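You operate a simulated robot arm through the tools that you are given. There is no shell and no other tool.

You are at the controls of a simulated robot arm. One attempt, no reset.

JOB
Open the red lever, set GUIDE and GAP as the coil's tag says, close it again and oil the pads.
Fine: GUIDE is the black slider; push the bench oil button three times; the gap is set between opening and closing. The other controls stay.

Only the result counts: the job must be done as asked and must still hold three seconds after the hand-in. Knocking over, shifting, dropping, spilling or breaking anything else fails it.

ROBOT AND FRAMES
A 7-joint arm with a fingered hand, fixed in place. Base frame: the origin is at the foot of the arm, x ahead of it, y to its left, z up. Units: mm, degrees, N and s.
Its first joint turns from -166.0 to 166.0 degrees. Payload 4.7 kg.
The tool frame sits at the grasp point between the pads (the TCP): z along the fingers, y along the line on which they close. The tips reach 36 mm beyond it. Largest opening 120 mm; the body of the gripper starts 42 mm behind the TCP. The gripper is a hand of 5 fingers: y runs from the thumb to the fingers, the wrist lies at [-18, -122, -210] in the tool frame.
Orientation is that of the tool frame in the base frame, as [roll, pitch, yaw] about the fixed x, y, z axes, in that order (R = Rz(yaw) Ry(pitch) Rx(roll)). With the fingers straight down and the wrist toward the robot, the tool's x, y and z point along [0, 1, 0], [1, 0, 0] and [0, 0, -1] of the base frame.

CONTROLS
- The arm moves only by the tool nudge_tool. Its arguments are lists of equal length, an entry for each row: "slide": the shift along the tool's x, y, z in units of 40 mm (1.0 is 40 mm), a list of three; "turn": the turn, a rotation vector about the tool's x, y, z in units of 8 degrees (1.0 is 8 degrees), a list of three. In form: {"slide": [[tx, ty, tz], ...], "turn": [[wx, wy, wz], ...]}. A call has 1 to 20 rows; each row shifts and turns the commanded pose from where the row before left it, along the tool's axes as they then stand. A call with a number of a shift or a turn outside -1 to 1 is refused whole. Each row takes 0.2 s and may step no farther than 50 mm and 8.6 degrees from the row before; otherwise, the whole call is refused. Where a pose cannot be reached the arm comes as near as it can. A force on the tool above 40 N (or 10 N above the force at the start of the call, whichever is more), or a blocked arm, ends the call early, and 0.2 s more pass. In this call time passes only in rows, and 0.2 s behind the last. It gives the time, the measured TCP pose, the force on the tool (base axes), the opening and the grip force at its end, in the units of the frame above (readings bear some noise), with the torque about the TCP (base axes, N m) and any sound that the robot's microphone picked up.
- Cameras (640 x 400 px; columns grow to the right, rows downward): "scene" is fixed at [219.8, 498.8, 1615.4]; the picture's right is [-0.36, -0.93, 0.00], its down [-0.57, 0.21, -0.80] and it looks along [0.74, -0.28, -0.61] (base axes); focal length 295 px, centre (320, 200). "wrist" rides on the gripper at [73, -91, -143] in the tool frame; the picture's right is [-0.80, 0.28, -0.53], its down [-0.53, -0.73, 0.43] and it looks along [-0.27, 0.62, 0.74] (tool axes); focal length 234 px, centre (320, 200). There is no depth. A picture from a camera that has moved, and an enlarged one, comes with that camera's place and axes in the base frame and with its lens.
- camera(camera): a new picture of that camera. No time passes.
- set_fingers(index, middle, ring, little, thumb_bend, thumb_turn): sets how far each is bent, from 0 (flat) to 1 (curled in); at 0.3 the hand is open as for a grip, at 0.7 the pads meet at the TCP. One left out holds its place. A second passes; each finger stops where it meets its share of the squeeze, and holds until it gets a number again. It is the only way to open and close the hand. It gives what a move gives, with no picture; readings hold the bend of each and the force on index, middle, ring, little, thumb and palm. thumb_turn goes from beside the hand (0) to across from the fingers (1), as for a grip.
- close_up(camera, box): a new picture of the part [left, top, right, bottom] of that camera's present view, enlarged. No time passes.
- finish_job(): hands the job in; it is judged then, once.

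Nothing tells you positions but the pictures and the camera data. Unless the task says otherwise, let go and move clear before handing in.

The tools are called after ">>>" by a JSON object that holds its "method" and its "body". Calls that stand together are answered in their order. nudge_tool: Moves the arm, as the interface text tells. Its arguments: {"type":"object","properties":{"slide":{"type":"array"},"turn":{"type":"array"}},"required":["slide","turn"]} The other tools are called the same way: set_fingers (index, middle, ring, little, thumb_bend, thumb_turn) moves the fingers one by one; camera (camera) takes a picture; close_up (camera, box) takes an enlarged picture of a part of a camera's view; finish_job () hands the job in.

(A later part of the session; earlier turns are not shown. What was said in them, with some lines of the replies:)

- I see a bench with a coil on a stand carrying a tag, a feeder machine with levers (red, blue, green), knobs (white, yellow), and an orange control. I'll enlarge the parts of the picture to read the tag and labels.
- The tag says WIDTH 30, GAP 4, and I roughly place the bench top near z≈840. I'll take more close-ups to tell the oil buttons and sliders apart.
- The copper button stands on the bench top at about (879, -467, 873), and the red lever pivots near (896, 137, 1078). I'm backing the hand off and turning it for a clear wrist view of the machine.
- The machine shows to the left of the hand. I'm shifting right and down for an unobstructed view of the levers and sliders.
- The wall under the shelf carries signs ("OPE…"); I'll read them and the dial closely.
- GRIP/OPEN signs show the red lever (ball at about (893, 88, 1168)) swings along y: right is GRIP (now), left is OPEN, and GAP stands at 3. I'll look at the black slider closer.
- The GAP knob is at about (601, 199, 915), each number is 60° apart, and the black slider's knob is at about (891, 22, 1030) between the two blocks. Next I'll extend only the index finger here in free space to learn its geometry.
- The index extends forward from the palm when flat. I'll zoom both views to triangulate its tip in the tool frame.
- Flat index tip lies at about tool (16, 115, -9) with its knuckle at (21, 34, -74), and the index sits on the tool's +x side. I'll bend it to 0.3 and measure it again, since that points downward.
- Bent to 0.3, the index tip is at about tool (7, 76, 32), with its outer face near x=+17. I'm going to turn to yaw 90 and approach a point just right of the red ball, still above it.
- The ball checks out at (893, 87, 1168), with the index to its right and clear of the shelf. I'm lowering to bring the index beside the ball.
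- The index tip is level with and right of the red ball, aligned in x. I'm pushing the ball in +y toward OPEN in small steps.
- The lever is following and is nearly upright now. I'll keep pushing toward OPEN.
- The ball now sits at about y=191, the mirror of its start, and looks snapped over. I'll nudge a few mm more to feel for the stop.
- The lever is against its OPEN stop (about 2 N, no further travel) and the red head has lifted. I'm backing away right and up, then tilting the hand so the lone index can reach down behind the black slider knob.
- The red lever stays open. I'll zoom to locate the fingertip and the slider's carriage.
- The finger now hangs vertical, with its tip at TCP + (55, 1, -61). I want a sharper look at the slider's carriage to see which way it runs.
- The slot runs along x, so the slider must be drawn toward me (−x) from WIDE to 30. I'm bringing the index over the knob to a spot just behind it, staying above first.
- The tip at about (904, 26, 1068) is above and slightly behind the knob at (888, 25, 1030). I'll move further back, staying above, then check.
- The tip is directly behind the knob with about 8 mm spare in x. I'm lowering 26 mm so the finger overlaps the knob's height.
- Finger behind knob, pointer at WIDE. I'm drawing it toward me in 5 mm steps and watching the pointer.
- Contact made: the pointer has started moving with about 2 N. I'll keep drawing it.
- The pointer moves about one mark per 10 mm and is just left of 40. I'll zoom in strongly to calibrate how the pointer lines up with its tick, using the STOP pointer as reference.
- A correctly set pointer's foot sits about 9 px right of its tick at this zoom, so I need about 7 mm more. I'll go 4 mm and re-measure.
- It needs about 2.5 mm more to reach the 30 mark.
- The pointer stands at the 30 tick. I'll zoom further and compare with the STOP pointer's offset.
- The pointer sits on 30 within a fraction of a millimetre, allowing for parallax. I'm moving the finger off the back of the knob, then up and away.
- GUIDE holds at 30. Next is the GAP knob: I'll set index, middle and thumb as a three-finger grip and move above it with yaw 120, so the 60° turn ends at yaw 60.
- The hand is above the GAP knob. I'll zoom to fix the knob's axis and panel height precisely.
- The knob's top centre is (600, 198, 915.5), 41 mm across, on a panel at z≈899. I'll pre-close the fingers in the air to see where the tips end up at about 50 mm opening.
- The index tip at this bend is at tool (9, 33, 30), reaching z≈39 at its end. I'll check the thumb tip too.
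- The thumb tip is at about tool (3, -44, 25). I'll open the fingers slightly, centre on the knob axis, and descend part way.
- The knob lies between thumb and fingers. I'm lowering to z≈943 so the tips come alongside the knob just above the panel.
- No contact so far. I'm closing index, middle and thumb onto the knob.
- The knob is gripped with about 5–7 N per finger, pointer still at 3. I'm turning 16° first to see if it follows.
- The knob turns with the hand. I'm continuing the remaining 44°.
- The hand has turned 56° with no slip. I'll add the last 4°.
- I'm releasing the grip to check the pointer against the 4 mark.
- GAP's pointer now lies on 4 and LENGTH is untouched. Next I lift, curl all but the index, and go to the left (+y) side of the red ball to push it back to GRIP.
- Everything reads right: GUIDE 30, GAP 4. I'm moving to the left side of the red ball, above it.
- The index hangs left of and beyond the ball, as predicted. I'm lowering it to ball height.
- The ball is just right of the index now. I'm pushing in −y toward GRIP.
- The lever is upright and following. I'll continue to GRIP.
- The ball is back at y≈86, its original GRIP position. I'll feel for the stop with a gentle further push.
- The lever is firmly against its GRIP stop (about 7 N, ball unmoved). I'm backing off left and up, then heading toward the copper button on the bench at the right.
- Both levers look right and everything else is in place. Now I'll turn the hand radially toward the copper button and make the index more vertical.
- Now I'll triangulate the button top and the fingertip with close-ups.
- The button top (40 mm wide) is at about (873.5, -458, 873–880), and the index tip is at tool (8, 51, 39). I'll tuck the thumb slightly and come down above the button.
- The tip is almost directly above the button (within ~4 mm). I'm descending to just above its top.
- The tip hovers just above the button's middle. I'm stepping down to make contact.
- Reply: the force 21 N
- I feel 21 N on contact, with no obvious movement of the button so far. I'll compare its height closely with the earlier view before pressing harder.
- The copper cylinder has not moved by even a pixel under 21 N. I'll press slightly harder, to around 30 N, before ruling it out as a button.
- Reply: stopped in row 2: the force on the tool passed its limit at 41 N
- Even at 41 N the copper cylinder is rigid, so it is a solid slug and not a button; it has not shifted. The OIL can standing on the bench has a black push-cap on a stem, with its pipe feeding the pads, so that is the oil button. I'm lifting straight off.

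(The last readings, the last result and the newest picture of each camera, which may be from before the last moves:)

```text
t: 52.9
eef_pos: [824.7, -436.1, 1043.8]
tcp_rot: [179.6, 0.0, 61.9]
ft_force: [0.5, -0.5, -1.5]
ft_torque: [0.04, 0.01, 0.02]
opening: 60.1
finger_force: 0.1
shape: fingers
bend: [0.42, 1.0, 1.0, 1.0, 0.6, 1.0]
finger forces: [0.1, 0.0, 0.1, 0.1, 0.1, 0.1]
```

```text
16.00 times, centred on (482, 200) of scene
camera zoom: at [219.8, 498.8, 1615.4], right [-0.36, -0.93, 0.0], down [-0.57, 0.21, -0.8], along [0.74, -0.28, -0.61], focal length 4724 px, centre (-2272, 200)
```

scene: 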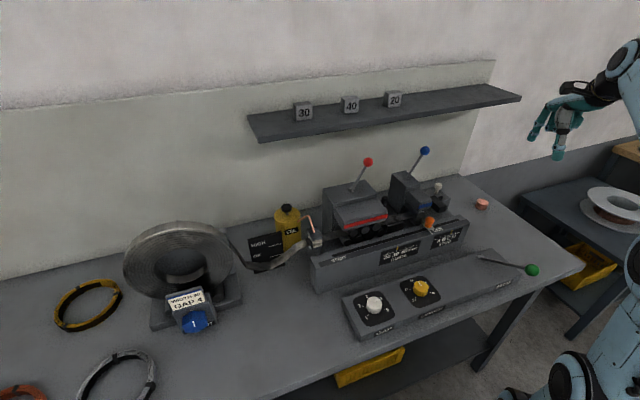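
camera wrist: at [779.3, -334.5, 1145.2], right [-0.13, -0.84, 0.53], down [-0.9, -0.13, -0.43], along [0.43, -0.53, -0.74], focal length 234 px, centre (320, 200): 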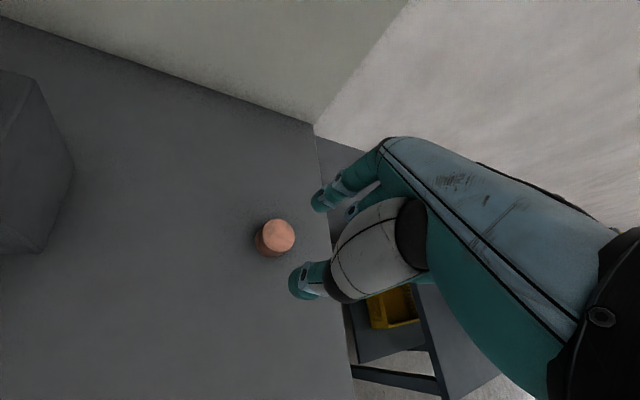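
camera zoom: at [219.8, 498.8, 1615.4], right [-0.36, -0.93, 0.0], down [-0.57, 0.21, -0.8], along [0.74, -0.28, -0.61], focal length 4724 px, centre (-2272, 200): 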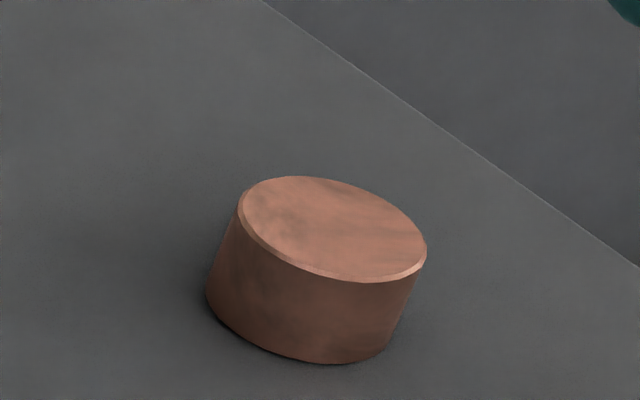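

The slug is unmoved, pixel for pixel. I'm going back up to open space and trying the thumb laid beside the hand so it won't foul the copper pipe.

>>> {"method": "nudge_tool", "body": {"slide": [[0, -0.5, -1], [0, -0.6, -1], [0, -0.6, -1], [0, -0.6, -1], [0, -0.6, -1], [0.5, -0.6, -0.3]], "turn": [[0, 0, 0], [0, 0, 0], [0, 0, 0], [0, 0, 0], [0, 0, 0], [0, 0, 0]]}}

>>> {"method": "set_fingers", "body": {"thumb_turn": 0, "thumb_bend": 0.6, "index": 0.35}}

>>> {"method": "camera", "body": {"camera": "scene"}}

>>> {"method": "close_up", "body": {"camera": "scene", "box": [500, 60, 628, 140]}}

>>> {"method": "camera", "body": {"camera": "wrist"}}

```text
t: 54.2
eef_pos: [708.2, -350.3, 1252.9]
tcp_rot: [179.7, 0.0, 62.1]
ft_force: [0.7, -0.1, -0.8]
ft_torque: [0.04, 0.03, -0.01]
opening: 60.2
finger_force: 0.0
shape: fingers
bend: [0.42, 1.0, 1.0, 1.0, 0.6, 1.0]
finger forces: [0.0, 0.1, 0.2, 0.0, 0.0, 0.1]
```

```text
t: 55.2
eef_pos: [709.0, -348.3, 1253.0]
tcp_rot: [179.4, 0.0, 62.0]
ft_force: [0.0, -0.3, 0.2]
ft_torque: [0.0, -0.02, 0.01]
opening: 132.0
finger_force: 0.0
shape: fingers
bend: [0.35, 1.0, 1.0, 1.0, 0.6, 0.0]
finger forces: [0.0, 0.0, 0.0, 0.0, 0.1, 0.1]
```

```text
taken
```

scene: 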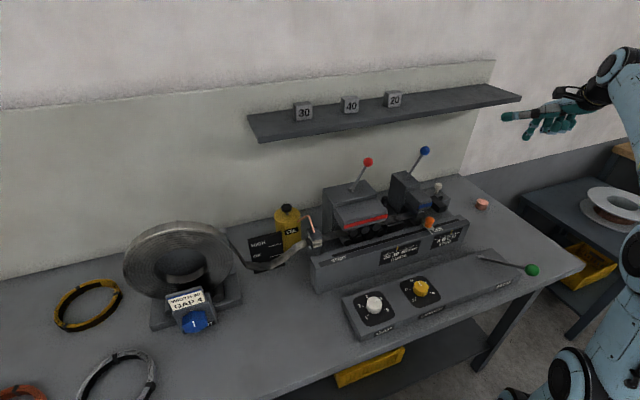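

```text
5.00 times, centred on (564, 100) of scene
camera zoom: at [219.8, 498.8, 1615.4], right [-0.36, -0.93, 0.0], down [-0.57, 0.21, -0.8], along [0.74, -0.28, -0.61], focal length 1476 px, centre (-900, 700)
```

zoom: 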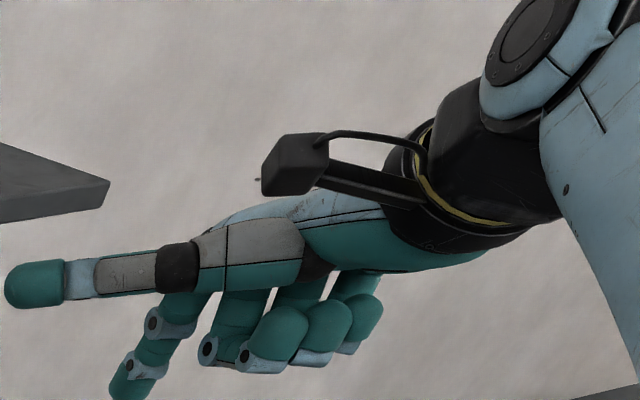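

```text
taken
camera wrist: at [661.3, -240.5, 1396.2], right [-0.14, -0.84, 0.53], down [-0.89, -0.13, -0.43], along [0.43, -0.53, -0.73], focal length 234 px, centre (320, 200)
```

wrist: 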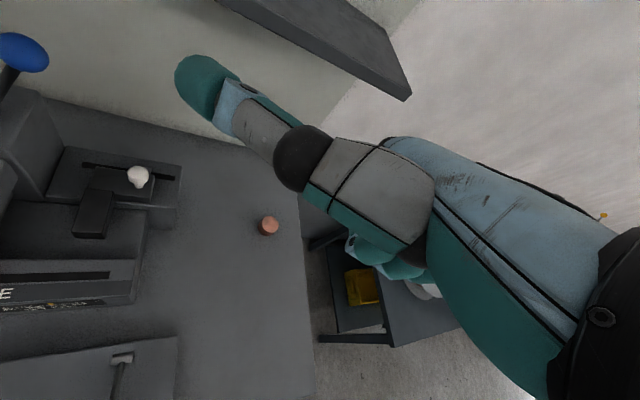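

With the thumb turned out, only the index protrudes downward, so the pipe will be clear. I refined the push-cap to (940, 338.5, 1033); now I move across in front of the bench and turn the hand to yaw 110.

>>> {"method": "nudge_tool", "body": {"slide": [[0.93, -0.715, 0], [0.93, -0.715, 0], [0.93, -0.715, 0], [0.93, -0.715, 0], [0.93, -0.715, 0], [0.93, -0.715, 0], [0.93, -0.715, 0], [0.93, -0.715, 0], [0.93, -0.715, 0], [0.93, -0.715, 0], [0.93, -0.715, 0], [0.93, -0.715, 0], [0.93, -0.715, 0], [0.93, -0.715, 0], [0, 0, 0], [0, 0, 0], [0, 0, 0], [0, 0, 0], [0, 0, 0], [0, 0, 0]], "turn": [[0, 0, 0], [0, 0, 0], [0, 0, 0], [0, 0, 0], [0, 0, 0], [0, 0, 0], [0, 0, 0], [0, 0, 0], [0, 0, 0], [0, 0, 0], [0, 0, 0], [0, 0, 0], [0, 0, 0], [0, 0, 0], [0, 0, -1], [0, 0, -1], [0, 0, -1], [0, 0, -1], [0, 0, -1], [0, 0, -1]]}}

>>> {"method": "set_fingers", "body": {"index": 0.42}}

>>> {"method": "camera", "body": {"camera": "scene"}}

>>> {"method": "camera", "body": {"camera": "wrist"}}

```text
t: 59.5
eef_pos: [601.4, 296.4, 1248.5]
tcp_rot: [179.5, 0.5, 110.0]
ft_force: [0.1, 0.2, 0.5]
ft_torque: [0.0, -0.06, 0.02]
opening: 132.1
finger_force: 0.1
shape: fingers
bend: [0.35, 1.0, 1.0, 1.0, 0.6, 0.0]
finger forces: [0.1, 0.1, 0.1, 0.0, 0.0, 0.0]
```

```text
t: 60.5
eef_pos: [601.0, 296.8, 1248.4]
tcp_rot: [179.7, 0.4, 110.1]
ft_force: [0.6, 0.3, -0.3]
ft_torque: [0.01, -0.02, 0.02]
opening: 129.3
finger_force: 0.1
shape: fingers
bend: [0.42, 1.0, 1.0, 1.0, 0.6, 0.0]
finger forces: [0.0, 0.1, 0.0, 0.1, 0.1, 0.1]
```

```text
taken
```

scene: 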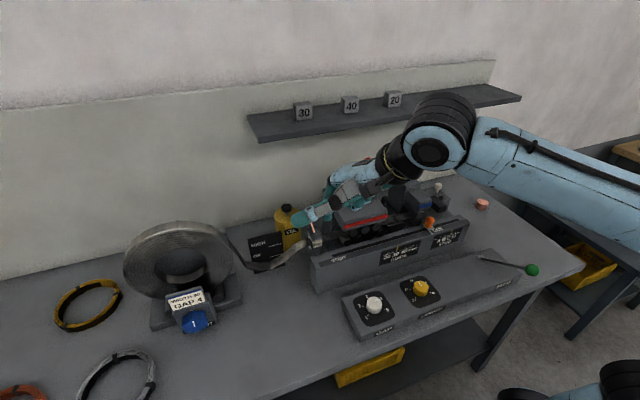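

```text
taken
camera wrist: at [490.5, 334.3, 1391.5], right [0.53, -0.66, 0.53], down [-0.5, -0.75, -0.42], along [0.68, -0.04, -0.73], focal length 234 px, centre (320, 200)
```

wrist: 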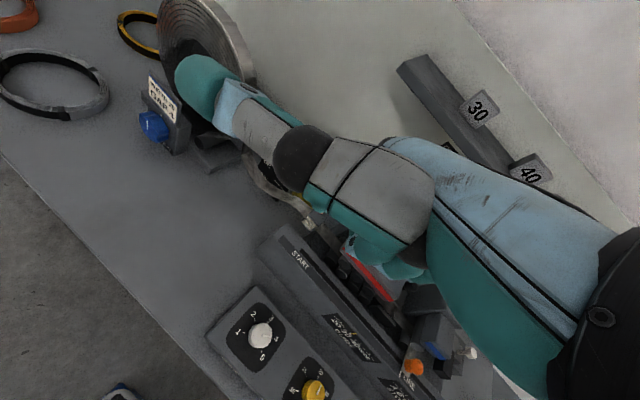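

The outturned thumb blocks both views of the index. I'll try folding it across the palm instead.

>>> {"method": "set_fingers", "body": {"thumb_turn": 1, "thumb_bend": 1}}

>>> {"method": "close_up", "body": {"camera": "scene", "box": [270, 130, 430, 230]}}

>>> {"method": "camera", "body": {"camera": "wrist"}}

```text
t: 61.5
eef_pos: [602.9, 296.4, 1248.3]
tcp_rot: [179.7, 0.3, 110.0]
ft_force: [0.3, 0.5, 0.4]
ft_torque: [0.0, -0.01, -0.03]
opening: 35.0
finger_force: 0.2
shape: fingers
bend: [0.4, 1.0, 1.0, 1.0, 0.99, 0.98]
finger forces: [0.0, 0.0, 0.1, 0.0, 0.1, 0.1]
```

```text
4.00 times, centred on (350, 180) of scene
camera zoom: at [219.8, 498.8, 1615.4], right [-0.36, -0.93, 0.0], down [-0.57, 0.21, -0.8], along [0.74, -0.28, -0.61], focal length 1181 px, centre (200, 280)
```

zoom: 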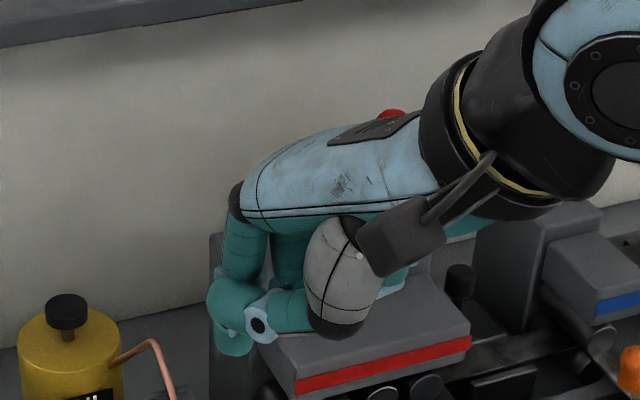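

```text
taken
camera wrist: at [490.6, 334.4, 1391.5], right [0.53, -0.66, 0.53], down [-0.5, -0.75, -0.42], along [0.68, -0.04, -0.73], focal length 234 px, centre (320, 200)
```

wrist: 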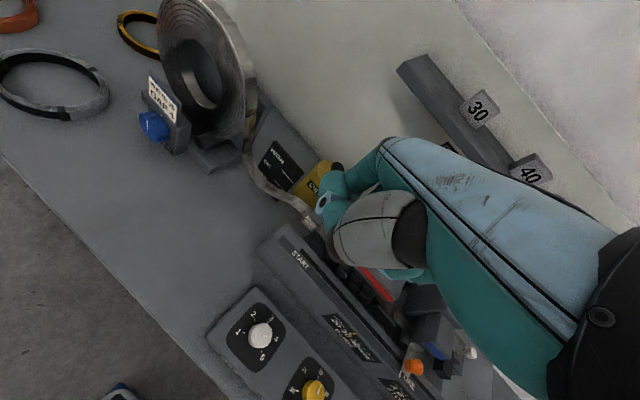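

Folding the thumb crowds the index, so I'll use the earlier thumb pose (0.6) with yaw 78, which places the thumb between the pipe and the gauge board. I'll rotate here and re-check.

>>> {"method": "set_fingers", "body": {"thumb_bend": 0.6, "thumb_turn": 1, "index": 0.42}}

>>> {"method": "nudge_tool", "body": {"slide": [[0, 0, 0], [0, 0, 0], [0, 0, 0], [0, 0, 0]], "turn": [[0, 0, 1], [0, 0, 1], [0, 0, 1], [0, 0, 1]]}}

>>> {"method": "camera", "body": {"camera": "wrist"}}

>>> {"method": "camera", "body": {"camera": "scene"}}

```text
t: 62.5
eef_pos: [602.3, 297.2, 1249.5]
tcp_rot: [179.7, 0.5, 110.0]
ft_force: [-0.6, 0.4, -0.5]
ft_torque: [0.03, 0.0, -0.01]
opening: 60.1
finger_force: 0.1
shape: fingers
bend: [0.42, 1.0, 1.0, 1.0, 0.6, 1.0]
finger forces: [0.0, 0.0, 0.0, 0.0, 0.0, 0.0]
```

```text
t: 63.5
eef_pos: [601.9, 295.8, 1249.7]
tcp_rot: [179.3, 0.2, 77.8]
ft_force: [-0.9, 0.1, 0.6]
ft_torque: [0.03, -0.03, 0.0]
opening: 59.5
finger_force: 0.1
shape: fingers
bend: [0.42, 1.0, 1.0, 1.0, 0.6, 1.0]
finger forces: [0.0, 0.1, 0.0, 0.1, 0.0, 0.1]
```

```text
taken
camera wrist: at [527.5, 387.1, 1392.2], right [0.1, -0.84, 0.53], down [-0.82, -0.37, -0.43], along [0.56, -0.39, -0.73], focal length 234 px, centre (320, 200)
```

wrist: 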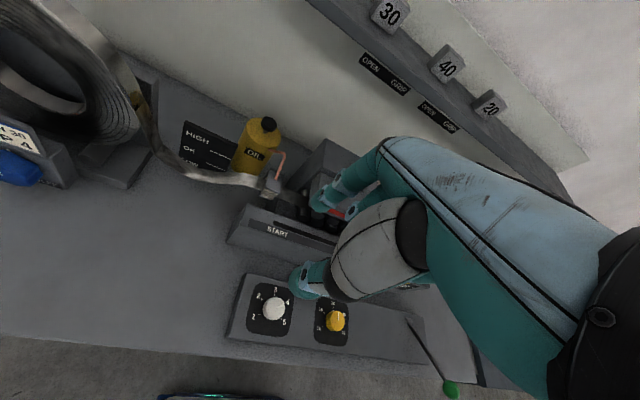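

```text
taken
```

scene: 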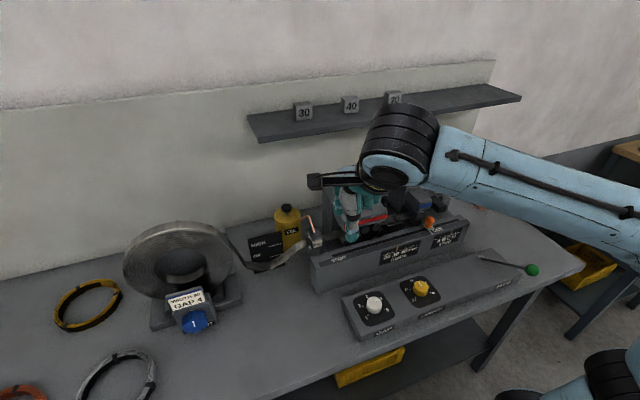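

The can is in view. I'll zoom on the push-cap in both cameras to refine its position.

>>> {"method": "close_up", "body": {"camera": "wrist", "box": [220, 100, 316, 160]}}

>>> {"method": "close_up", "body": {"camera": "scene", "box": [262, 195, 326, 235]}}

```text
6.67 times, centred on (268, 130) of wrist
camera zoom: at [527.5, 387.1, 1392.2], right [0.1, -0.84, 0.53], down [-0.82, -0.37, -0.43], along [0.56, -0.39, -0.73], focal length 1561 px, centre (667, 667)
```

zoom: 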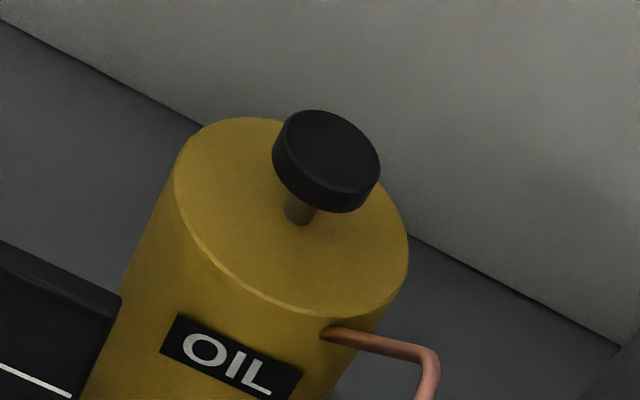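

```text
10.00 times, centred on (294, 215) of scene
camera zoom: at [219.8, 498.8, 1615.4], right [-0.36, -0.93, 0.0], down [-0.57, 0.21, -0.8], along [0.74, -0.28, -0.61], focal length 2952 px, centre (580, 50)
```

zoom: 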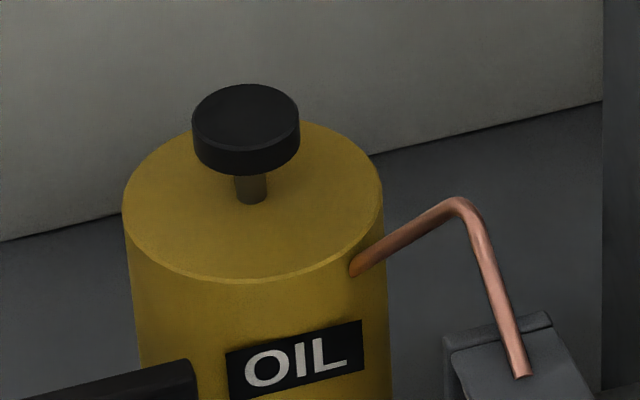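

Wide-baseline views put the cap top at (940, 338, 1033); I'll move in part way at a safe height and re-measure from there.

>>> {"method": "nudge_tool", "body": {"slide": [[0.296, 0.69, 0.508], [0.296, 0.69, 0.508], [0.296, 0.69, 0.508], [0.296, 0.69, 0.508], [0.296, 0.69, 0.508], [0.296, 0.69, 0.508]], "turn": [[0, 0, 0], [0, 0, 0], [0, 0, 0], [0, 0, 0], [0, 0, 0], [0, 0, 0]]}}

>>> {"method": "camera", "body": {"camera": "wrist"}}

>>> {"method": "close_up", "body": {"camera": "scene", "box": [240, 130, 400, 230]}}

```text
t: 64.8
eef_pos: [777.9, 331.4, 1131.0]
tcp_rot: [179.4, 0.1, 77.9]
ft_force: [-0.5, -0.3, 1.3]
ft_torque: [0.0, 0.0, 0.02]
opening: 59.6
finger_force: 0.1
shape: fingers
bend: [0.42, 1.0, 1.0, 1.0, 0.6, 1.0]
finger forces: [0.1, 0.1, 0.0, 0.0, 0.1, 0.0]
```

```text
taken
camera wrist: at [703.5, 423.1, 1273.9], right [0.1, -0.84, 0.53], down [-0.82, -0.37, -0.43], along [0.56, -0.39, -0.73], focal length 234 px, centre (320, 200)
```

wrist: 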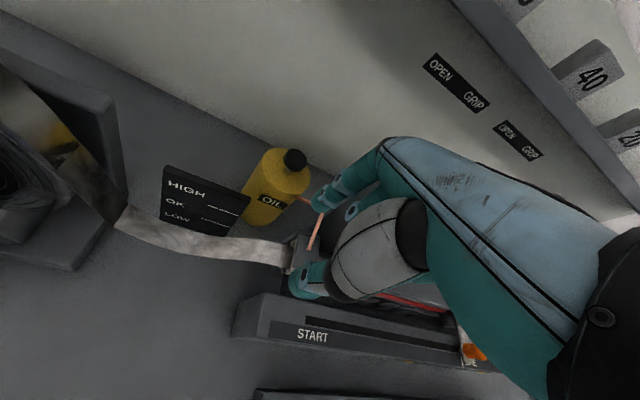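

```text
4.00 times, centred on (320, 180) of scene
camera zoom: at [219.8, 498.8, 1615.4], right [-0.36, -0.93, 0.0], down [-0.57, 0.21, -0.8], along [0.74, -0.28, -0.61], focal length 1181 px, centre (320, 280)
```

zoom: 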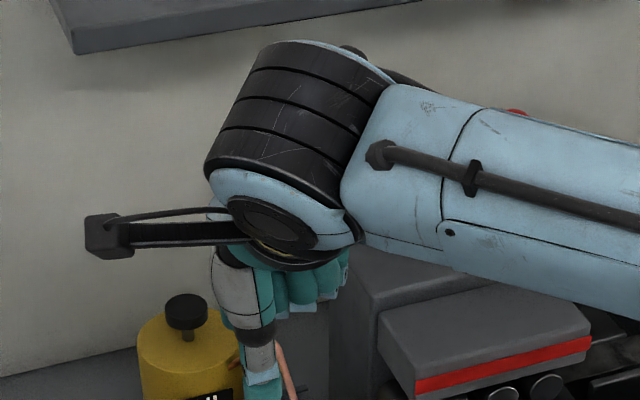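

I'll zoom in on the cap and fingertip from here.

>>> {"method": "close_up", "body": {"camera": "wrist", "box": [250, 135, 346, 195]}}

>>> {"method": "close_up", "body": {"camera": "scene", "box": [262, 190, 342, 240]}}

```text
6.67 times, centred on (298, 165) of wrist
camera zoom: at [703.5, 423.1, 1273.9], right [0.1, -0.84, 0.53], down [-0.82, -0.37, -0.43], along [0.56, -0.39, -0.73], focal length 1561 px, centre (467, 433)
```

zoom: 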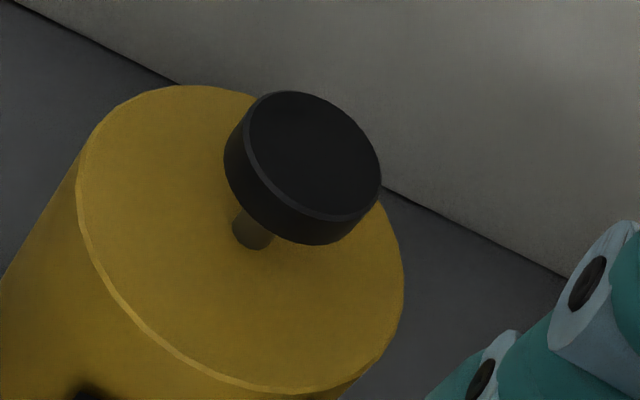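

```text
8.00 times, centred on (302, 215) of scene
camera zoom: at [219.8, 498.8, 1615.4], right [-0.36, -0.93, 0.0], down [-0.57, 0.21, -0.8], along [0.74, -0.28, -0.61], focal length 2362 px, centre (464, 80)
```

zoom: 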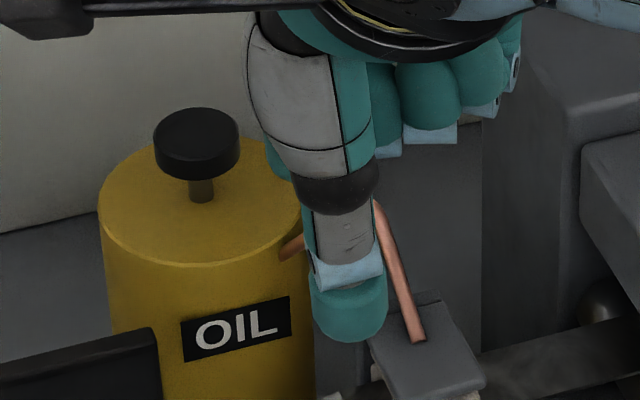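

The cap estimate is about (939, 339, 1034). I'm moving horizontally so the index is above it, still 55 mm high.

>>> {"method": "nudge_tool", "body": {"slide": [[0.273, 0.87, 0], [0.273, 0.87, 0], [0.273, 0.8, 0]], "turn": [[0, 0, 0], [0, 0, 0], [0, 0, 0]]}}

>>> {"method": "camera", "body": {"camera": "wrist"}}

>>> {"method": "close_up", "body": {"camera": "wrist", "box": [240, 160, 400, 260]}}

>>> {"method": "close_up", "body": {"camera": "scene", "box": [240, 150, 352, 220]}}

```text
t: 65.7
eef_pos: [887.9, 340.5, 1127.7]
tcp_rot: [179.4, 0.1, 78.0]
ft_force: [-0.5, 0.2, 0.9]
ft_torque: [-0.02, -0.03, 0.01]
opening: 60.0
finger_force: 0.2
shape: fingers
bend: [0.42, 1.0, 1.0, 1.0, 0.6, 1.0]
finger forces: [0.1, 0.0, 0.0, 0.0, 0.0, 0.0]
```

```text
taken
camera wrist: at [812.9, 432.6, 1271.0], right [0.1, -0.84, 0.53], down [-0.82, -0.37, -0.43], along [0.56, -0.39, -0.73], focal length 234 px, centre (320, 200)
```

wrist: 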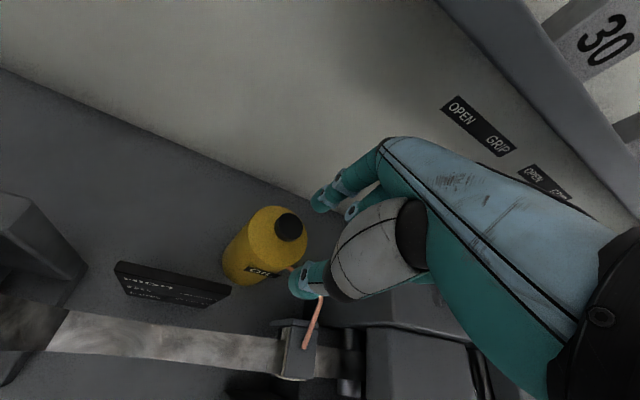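

```text
4.00 times, centred on (320, 210) of wrist
camera zoom: at [812.9, 432.6, 1271.0], right [0.1, -0.84, 0.53], down [-0.82, -0.37, -0.43], along [0.56, -0.39, -0.73], focal length 937 px, centre (320, 160)
```

zoom: 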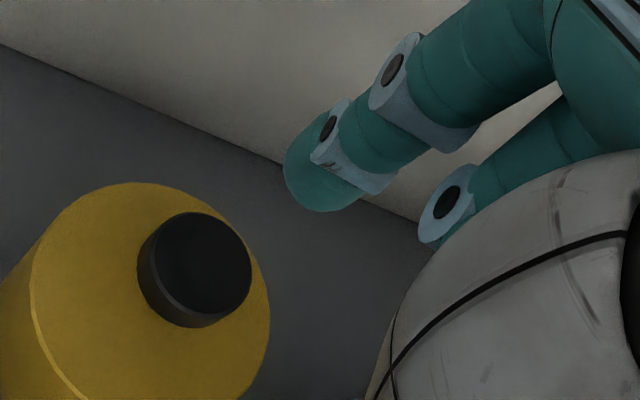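

```text
5.71 times, centred on (296, 185) of scene
camera zoom: at [219.8, 498.8, 1615.4], right [-0.36, -0.93, 0.0], down [-0.57, 0.21, -0.8], along [0.74, -0.28, -0.61], focal length 1687 px, centre (457, 286)
```

zoom: 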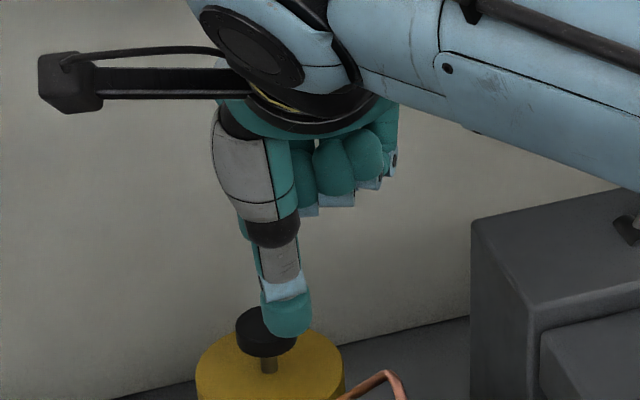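

The new view agrees: the cap is at (938.6, 338.8, 1034) and the tip is within 2 mm of directly above it. I'm descending 44 mm.

>>> {"method": "nudge_tool", "body": {"slide": [[0, 0, 0.6], [0, 0, 0.5]], "turn": [[0, 0, 0], [0, 0, 0]]}}

>>> {"method": "close_up", "body": {"camera": "wrist", "box": [240, 160, 400, 260]}}

>>> {"method": "close_up", "body": {"camera": "scene", "box": [240, 170, 352, 240]}}

```text
t: 66.2
eef_pos: [886.5, 341.7, 1086.3]
tcp_rot: [179.5, 0.2, 78.0]
ft_force: [-0.2, -0.4, 0.8]
ft_torque: [0.02, -0.01, 0.01]
opening: 59.8
finger_force: 0.0
shape: fingers
bend: [0.42, 1.0, 1.0, 1.0, 0.6, 1.0]
finger forces: [0.1, 0.1, 0.0, 0.0, 0.0, 0.0]
```

```text
4.00 times, centred on (320, 210) of wrist
camera zoom: at [812.5, 432.4, 1228.2], right [0.1, -0.84, 0.53], down [-0.82, -0.37, -0.43], along [0.56, -0.39, -0.73], focal length 937 px, centre (320, 160)
```

zoom: 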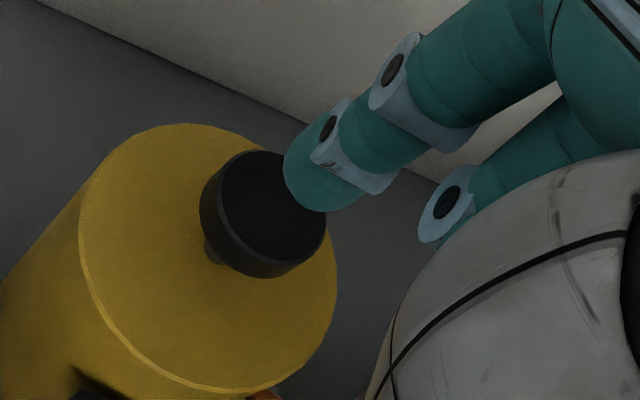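

```text
5.71 times, centred on (296, 205) of scene
camera zoom: at [219.8, 498.8, 1615.4], right [-0.36, -0.93, 0.0], down [-0.57, 0.21, -0.8], along [0.74, -0.28, -0.61], focal length 1687 px, centre (457, 171)
```

zoom: 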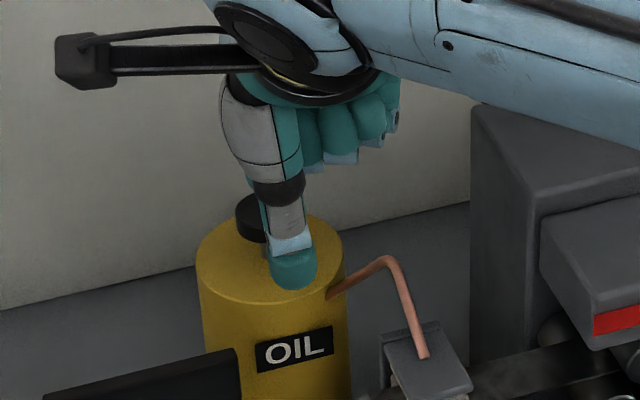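

The tip is about 14 mm above the cap. I'm stepping down to touch it.

>>> {"method": "nudge_tool", "body": {"slide": [[0, 0, 0.12], [0, 0, 0.12], [0, 0, 0.12]], "turn": [[0, 0, 0], [0, 0, 0], [0, 0, 0]]}}

>>> {"method": "close_up", "body": {"camera": "wrist", "box": [240, 160, 400, 260]}}

>>> {"method": "close_up", "body": {"camera": "scene", "box": [262, 190, 326, 230]}}

```text
t: 67.0
eef_pos: [886.8, 339.8, 1069.6]
tcp_rot: [179.4, 0.1, 78.1]
ft_force: [0.3, 0.2, 0.7]
ft_torque: [0.03, -0.03, 0.0]
opening: 60.0
finger_force: 0.3
shape: fingers
bend: [0.42, 1.0, 1.0, 1.0, 0.6, 1.0]
finger forces: [0.6, 0.0, 0.0, 0.0, 0.0, 0.0]
```

```text
4.00 times, centred on (320, 210) of wrist
camera zoom: at [811.3, 431.7, 1213.0], right [0.1, -0.84, 0.53], down [-0.82, -0.37, -0.43], along [0.56, -0.39, -0.73], focal length 937 px, centre (320, 160)
```

zoom: 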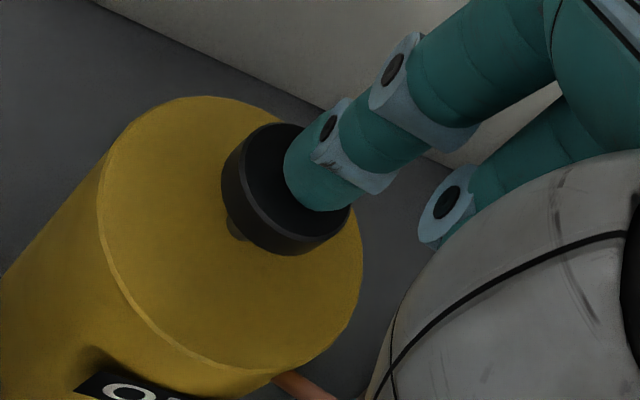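

```text
10.00 times, centred on (294, 210) of scene
camera zoom: at [219.8, 498.8, 1615.4], right [-0.36, -0.93, 0.0], down [-0.57, 0.21, -0.8], along [0.74, -0.28, -0.61], focal length 2952 px, centre (580, 100)
```

zoom: 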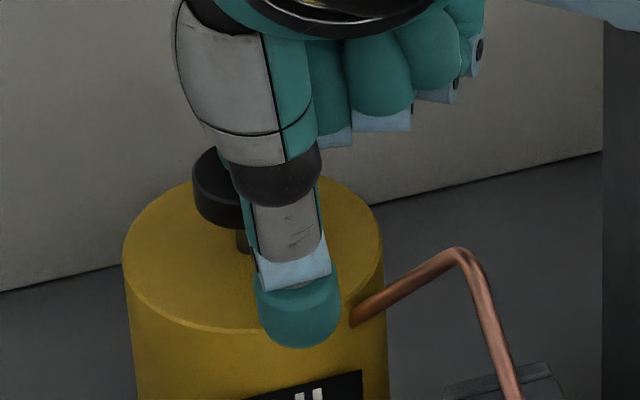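

Light contact (0.6 N). Now I press to see whether the cap moves.

>>> {"method": "nudge_tool", "body": {"slide": [[0, 0, 0.1], [0, 0, 0.1]], "turn": [[0, 0, 0], [0, 0, 0]]}}

>>> {"method": "close_up", "body": {"camera": "scene", "box": [262, 190, 326, 230]}}

>>> {"method": "close_up", "body": {"camera": "wrist", "box": [240, 160, 400, 260]}}

```text
t: 67.7
eef_pos: [885.9, 341.2, 1064.4]
tcp_rot: [179.4, 0.1, 77.9]
ft_force: [-0.5, -0.3, 3.8]
ft_torque: [-0.01, -0.19, 0.0]
opening: 60.0
finger_force: 1.9
shape: fingers
bend: [0.42, 1.0, 1.0, 1.0, 0.6, 1.0]
finger forces: [3.7, 0.0, 0.0, 0.1, 0.0, 0.1]
heard: click
```

```text
10.00 times, centred on (294, 210) of scene
camera zoom: at [219.8, 498.8, 1615.4], right [-0.36, -0.93, 0.0], down [-0.57, 0.21, -0.8], along [0.74, -0.28, -0.61], focal length 2952 px, centre (580, 100)
```

zoom: 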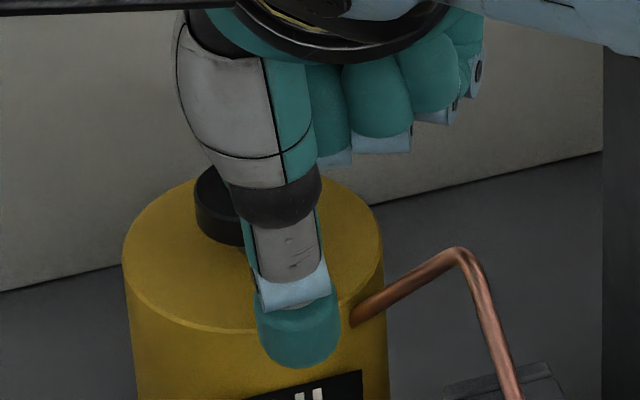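

```text
4.00 times, centred on (320, 210) of wrist
camera zoom: at [811.1, 432.2, 1205.4], right [0.1, -0.84, 0.53], down [-0.82, -0.37, -0.43], along [0.56, -0.39, -0.73], focal length 937 px, centre (320, 160)
```

zoom: 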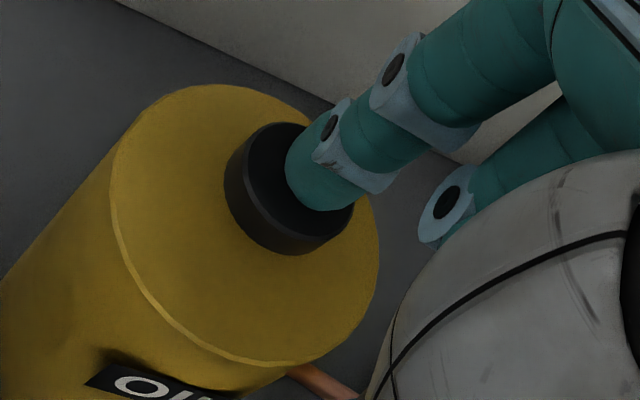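

A click was heard and the cap went down, so press one is registered. I'll lift to let it spring back and check.

>>> {"method": "nudge_tool", "body": {"slide": [[0, 0, -0.15], [0, 0, -0.2]], "turn": [[0, 0, 0], [0, 0, 0]]}}

>>> {"method": "close_up", "body": {"camera": "scene", "box": [262, 190, 326, 230]}}

>>> {"method": "close_up", "body": {"camera": "wrist", "box": [240, 160, 400, 260]}}

>>> {"method": "close_up", "body": {"camera": "scene", "box": [290, 210, 338, 240]}}

```text
t: 68.2
eef_pos: [884.5, 340.6, 1074.4]
tcp_rot: [179.5, 0.2, 78.0]
ft_force: [-0.4, -0.3, -0.3]
ft_torque: [-0.02, 0.0, -0.01]
opening: 60.1
finger_force: 0.0
shape: fingers
bend: [0.42, 1.0, 1.0, 1.0, 0.6, 1.0]
finger forces: [0.0, 0.1, 0.0, 0.1, 0.1, 0.0]
```

```text
10.00 times, centred on (294, 210) of scene
camera zoom: at [219.8, 498.8, 1615.4], right [-0.36, -0.93, 0.0], down [-0.57, 0.21, -0.8], along [0.74, -0.28, -0.61], focal length 2952 px, centre (580, 100)
```

zoom: 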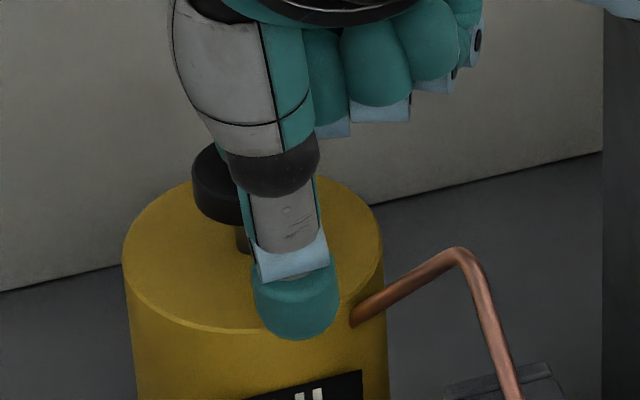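

```text
4.00 times, centred on (320, 210) of wrist
camera zoom: at [810.2, 432.5, 1217.5], right [0.1, -0.84, 0.53], down [-0.82, -0.37, -0.43], along [0.56, -0.39, -0.73], focal length 937 px, centre (320, 160)
```

zoom: 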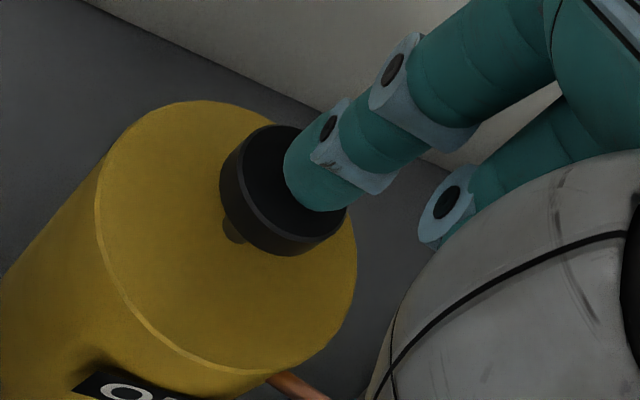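

```text
13.33 times, centred on (314, 225) of scene
camera zoom: at [219.8, 498.8, 1615.4], right [-0.36, -0.93, 0.0], down [-0.57, 0.21, -0.8], along [0.74, -0.28, -0.61], focal length 3936 px, centre (400, -133)
```

zoom: 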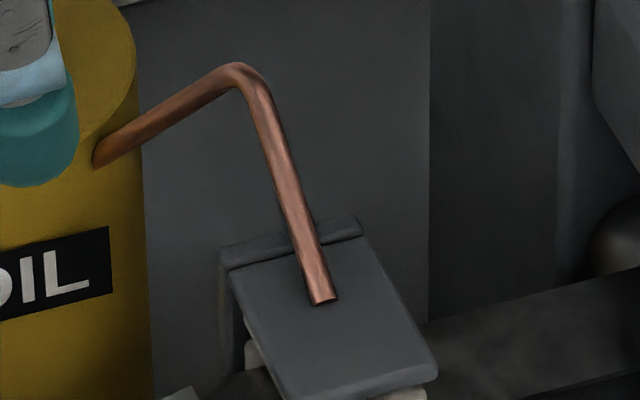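

The cap sprang back up. Press two now.

>>> {"method": "nudge_tool", "body": {"slide": [[0, 0, 0.15], [0, 0, 0.12], [0, 0, 0.1]], "turn": [[0, 0, 0], [0, 0, 0], [0, 0, 0]]}}

>>> {"method": "nudge_tool", "body": {"slide": [[0, 0, -0.15], [0, 0, -0.22], [0, 0, -0.05]], "turn": [[0, 0, 0], [0, 0, 0], [0, 0, 0]]}}

>>> {"method": "close_up", "body": {"camera": "scene", "box": [262, 190, 326, 230]}}

>>> {"method": "close_up", "body": {"camera": "wrist", "box": [240, 160, 400, 260]}}

```text
t: 69.0
eef_pos: [886.6, 342.1, 1062.5]
tcp_rot: [179.4, 0.1, 78.0]
ft_force: [-1.3, -0.1, 3.9]
ft_torque: [-0.01, -0.18, -0.01]
opening: 59.7
finger_force: 1.8
shape: fingers
bend: [0.42, 1.0, 1.0, 1.0, 0.6, 1.0]
finger forces: [4.1, 0.0, 0.1, 0.1, 0.1, 0.0]
heard: click
```

```text
t: 69.8
eef_pos: [887.1, 342.1, 1078.3]
tcp_rot: [179.5, 0.1, 78.0]
ft_force: [0.2, 0.4, -0.7]
ft_torque: [0.0, 0.04, -0.01]
opening: 59.9
finger_force: 0.1
shape: fingers
bend: [0.42, 1.0, 1.0, 1.0, 0.6, 1.0]
finger forces: [0.1, 0.0, 0.1, 0.0, 0.0, 0.0]
```

```text
10.00 times, centred on (294, 210) of scene
camera zoom: at [219.8, 498.8, 1615.4], right [-0.36, -0.93, 0.0], down [-0.57, 0.21, -0.8], along [0.74, -0.28, -0.61], focal length 2952 px, centre (580, 100)
```

zoom: 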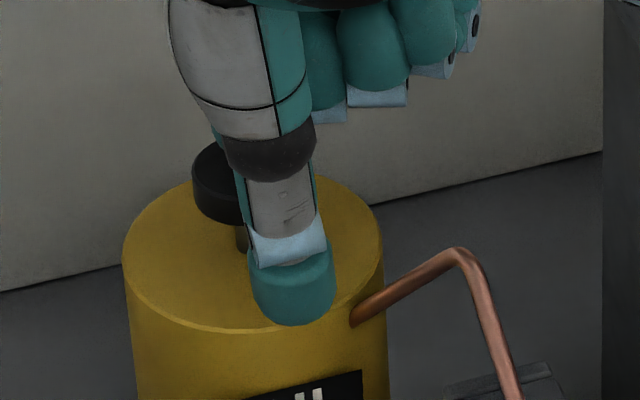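

```text
4.00 times, centred on (320, 210) of wrist
camera zoom: at [811.4, 432.8, 1222.1], right [0.1, -0.84, 0.53], down [-0.82, -0.37, -0.43], along [0.56, -0.39, -0.73], focal length 937 px, centre (320, 160)
```

zoom: 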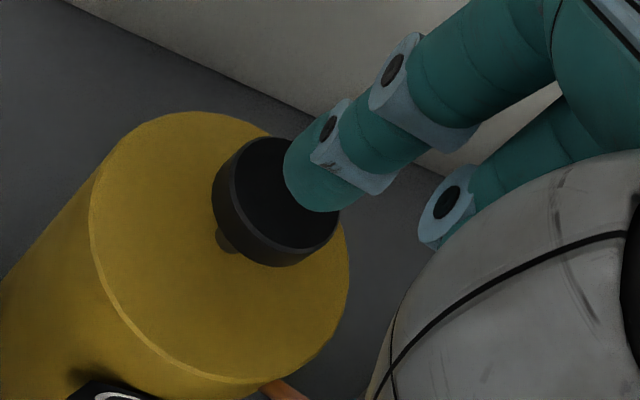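

The second click was heard and the cap is back up. Press three now.

>>> {"method": "nudge_tool", "body": {"slide": [[0, 0, 0.15], [0, 0, 0.15], [0, 0, 0.12]], "turn": [[0, 0, 0], [0, 0, 0], [0, 0, 0]]}}

```text
t: 70.7
eef_pos: [886.9, 342.3, 1062.8]
tcp_rot: [179.4, 0.2, 78.0]
ft_force: [-1.0, 0.4, 3.7]
ft_torque: [0.02, -0.18, 0.02]
opening: 59.5
finger_force: 1.7
shape: fingers
bend: [0.42, 1.0, 1.0, 1.0, 0.6, 1.0]
finger forces: [3.4, 0.0, 0.0, 0.1, 0.0, 0.1]
heard: click
```

The third click was heard. I'm lifting straight up and retracing the approach path to get clear.

>>> {"method": "nudge_tool", "body": {"slide": [[0, 0, -0.2], [0, 0, -0.6], [0, 0, -0.85], [-0.273, -0.87, 0], [-0.273, -0.87, 0], [-0.273, -0.8, 0], [-0.296, -0.69, -0.508], [-0.296, -0.69, -0.508], [-0.296, -0.69, -0.508], [-0.296, -0.69, -0.508], [-0.296, -0.69, -0.508], [-0.296, -0.69, -0.508]], "turn": [[0, 0, 0], [0, 0, 0], [0, 0, 0], [0, 0, 0], [0, 0, 0], [0, 0, 0], [0, 0, 0], [0, 0, 0], [0, 0, 0], [0, 0, 0], [0, 0, 0], [0, 0, 0]]}}

>>> {"method": "camera", "body": {"camera": "scene"}}

>>> {"method": "camera", "body": {"camera": "wrist"}}

```text
t: 73.2
eef_pos: [601.9, 299.2, 1246.4]
tcp_rot: [179.6, 0.2, 78.0]
ft_force: [1.0, 0.1, -1.1]
ft_torque: [-0.04, 0.04, -0.01]
opening: 59.8
finger_force: 0.1
shape: fingers
bend: [0.42, 1.0, 1.0, 1.0, 0.6, 1.0]
finger forces: [0.0, 0.1, 0.0, 0.0, 0.0, 0.0]
```

```text
taken
```

scene: 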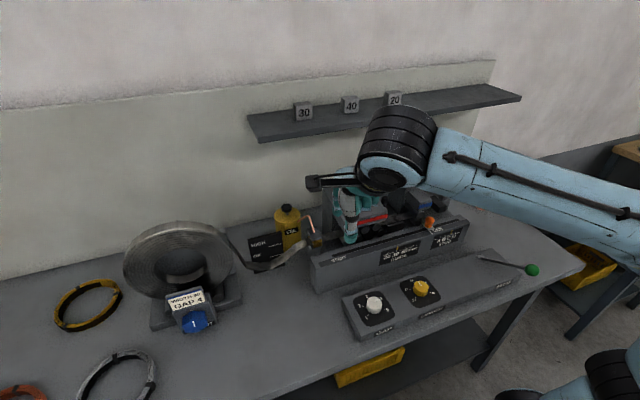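

```text
taken
camera wrist: at [528.2, 389.3, 1389.8], right [0.1, -0.84, 0.53], down [-0.82, -0.37, -0.43], along [0.56, -0.39, -0.73], focal length 234 px, centre (320, 200)
```

wrist: 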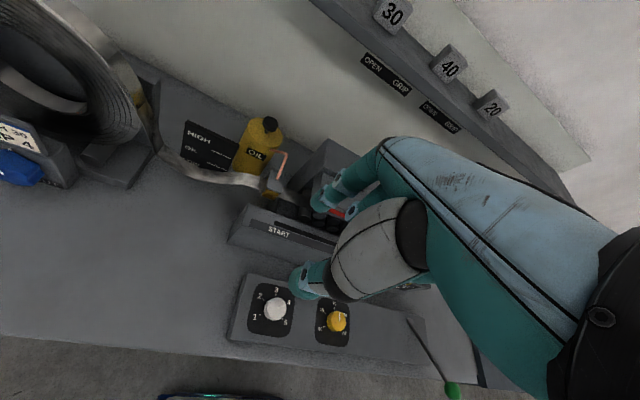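

I'm clear of the bench. I'll withdraw further so the scene camera can verify every control.

>>> {"method": "nudge_tool", "body": {"slide": [[-0.8, -0.5, -0.5], [-0.8, -0.5, -0.5], [-0.8, -0.5, -0.5], [-0.8, -0.5, -0.5], [-0.8, -0.3, -0.5], [-0.8, 0, -0.5], [-0.8, 0, -0.5], [-0.8, 0, 0], [-0.8, 0, 0], [-0.8, 0, 0]], "turn": [[0, 0, 0], [0, 0, 0], [0, 0, 0], [0, 0, 0], [0, 0, 0], [0, 0, 0], [0, 0, 0], [0, 0, 0], [0, 0, 0], [0, 0, 0]]}}

>>> {"method": "camera", "body": {"camera": "scene"}}

>>> {"method": "close_up", "body": {"camera": "scene", "box": [300, 140, 500, 265]}}

>>> {"method": "close_up", "body": {"camera": "scene", "box": [360, 225, 472, 295]}}

>>> {"method": "close_up", "body": {"camera": "scene", "box": [330, 240, 550, 370]}}

>>> {"method": "close_up", "body": {"camera": "scene", "box": [350, 285, 406, 320]}}

>>> {"method": "close_up", "body": {"camera": "scene", "box": [230, 190, 350, 280]}}

```text
t: 75.5
eef_pos: [447.4, 2.0, 1387.7]
tcp_rot: [179.5, 0.4, 78.3]
ft_force: [0.4, -0.1, 0.4]
ft_torque: [0.05, 0.01, -0.02]
opening: 59.8
finger_force: 0.0
shape: fingers
bend: [0.42, 1.0, 1.0, 1.0, 0.6, 1.0]
finger forces: [0.1, 0.0, 0.0, 0.0, 0.0, 0.1]
```

```text
taken
```

scene: 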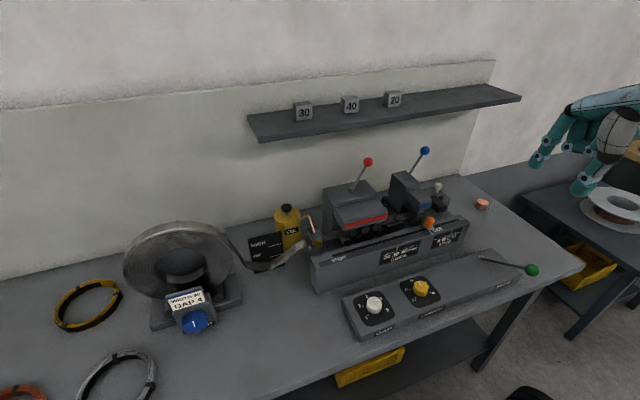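

```text
3.20 times, centred on (400, 202) of scene
camera zoom: at [219.8, 498.8, 1615.4], right [-0.36, -0.93, 0.0], down [-0.57, 0.21, -0.8], along [0.74, -0.28, -0.61], focal length 945 px, centre (64, 192)
```

zoom: 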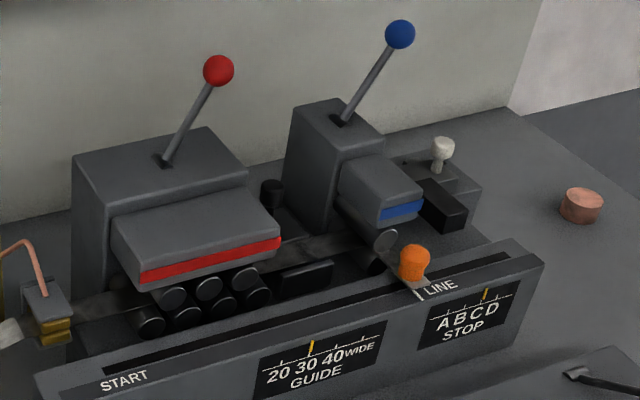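

```text
5.71 times, centred on (416, 260) of scene
camera zoom: at [219.8, 498.8, 1615.4], right [-0.36, -0.93, 0.0], down [-0.57, 0.21, -0.8], along [0.74, -0.28, -0.61], focal length 1687 px, centre (-229, -143)
```

zoom: 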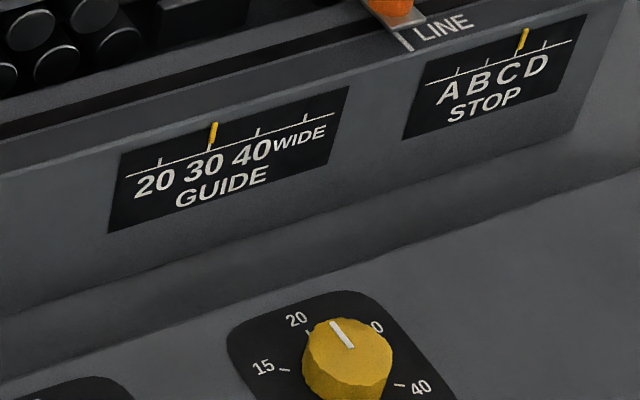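

```text
2.91 times, centred on (440, 305) of scene
camera zoom: at [219.8, 498.8, 1615.4], right [-0.36, -0.93, 0.0], down [-0.57, 0.21, -0.8], along [0.74, -0.28, -0.61], focal length 859 px, centre (-29, -106)
```

zoom: 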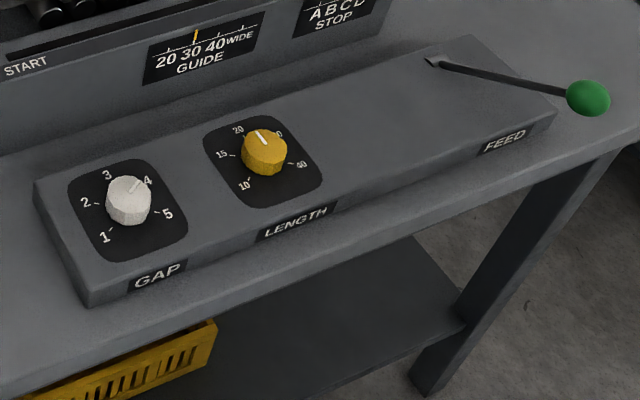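

```text
11.43 times, centred on (378, 302) of scene
camera zoom: at [219.8, 498.8, 1615.4], right [-0.36, -0.93, 0.0], down [-0.57, 0.21, -0.8], along [0.74, -0.28, -0.61], focal length 3374 px, centre (-343, -971)
```

zoom: 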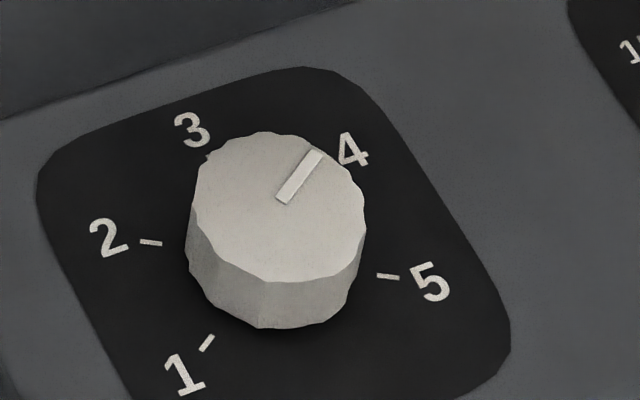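

```text
4.44 times, centred on (290, 235) of scene
camera zoom: at [219.8, 498.8, 1615.4], right [-0.36, -0.93, 0.0], down [-0.57, 0.21, -0.8], along [0.74, -0.28, -0.61], focal length 1312 px, centre (453, 44)
```

zoom: 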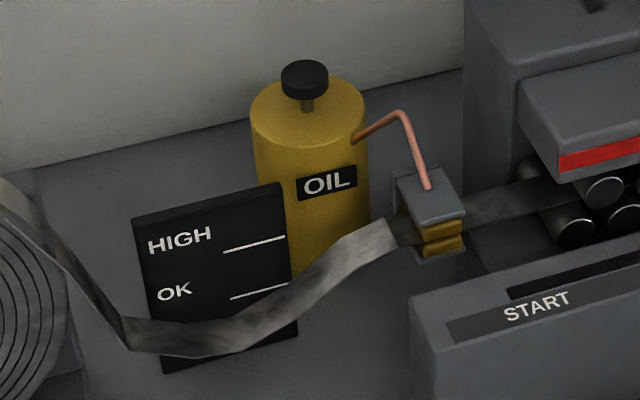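

The pads have turned oil-yellow, the red lever is back at GRIP, GUIDE reads 30, GAP reads 4, and nothing else has moved. The hand is clear and empty, so I'm handing the job in.

>>> {"method": "finish_job", "body": {}}

```text
The job is handed in.
```

I finished the job and handed it in; I don't have the verdict. I checked all of this in the final pictures before handing in:

- **Red lever:** opened against its stop, then closed again after the settings were made. It is back at GRIP, in the position it started from.
- **GUIDE:** the black slider is on 30, as the tag's WIDTH 30 asks.
- **GAP:** turned from 3 to 4 while the lever was open.
- **Oil:** I pressed the black cap on the OIL can three times. Each press gave a click, and the pads have turned oil-yellow.

**Wrong button first:** I took the copper cylinder on the right of the bench for the oil button and pressed it with a fingertip, up to 41 N. It did not give, so I took it to be a solid piece and moved to the can. In the close-up afterwards it had not shifted.

The blue lever, LENGTH, STOP, LINE, FEED and the coil's blue knob look as they did at the start. The hand is clear of the bench.
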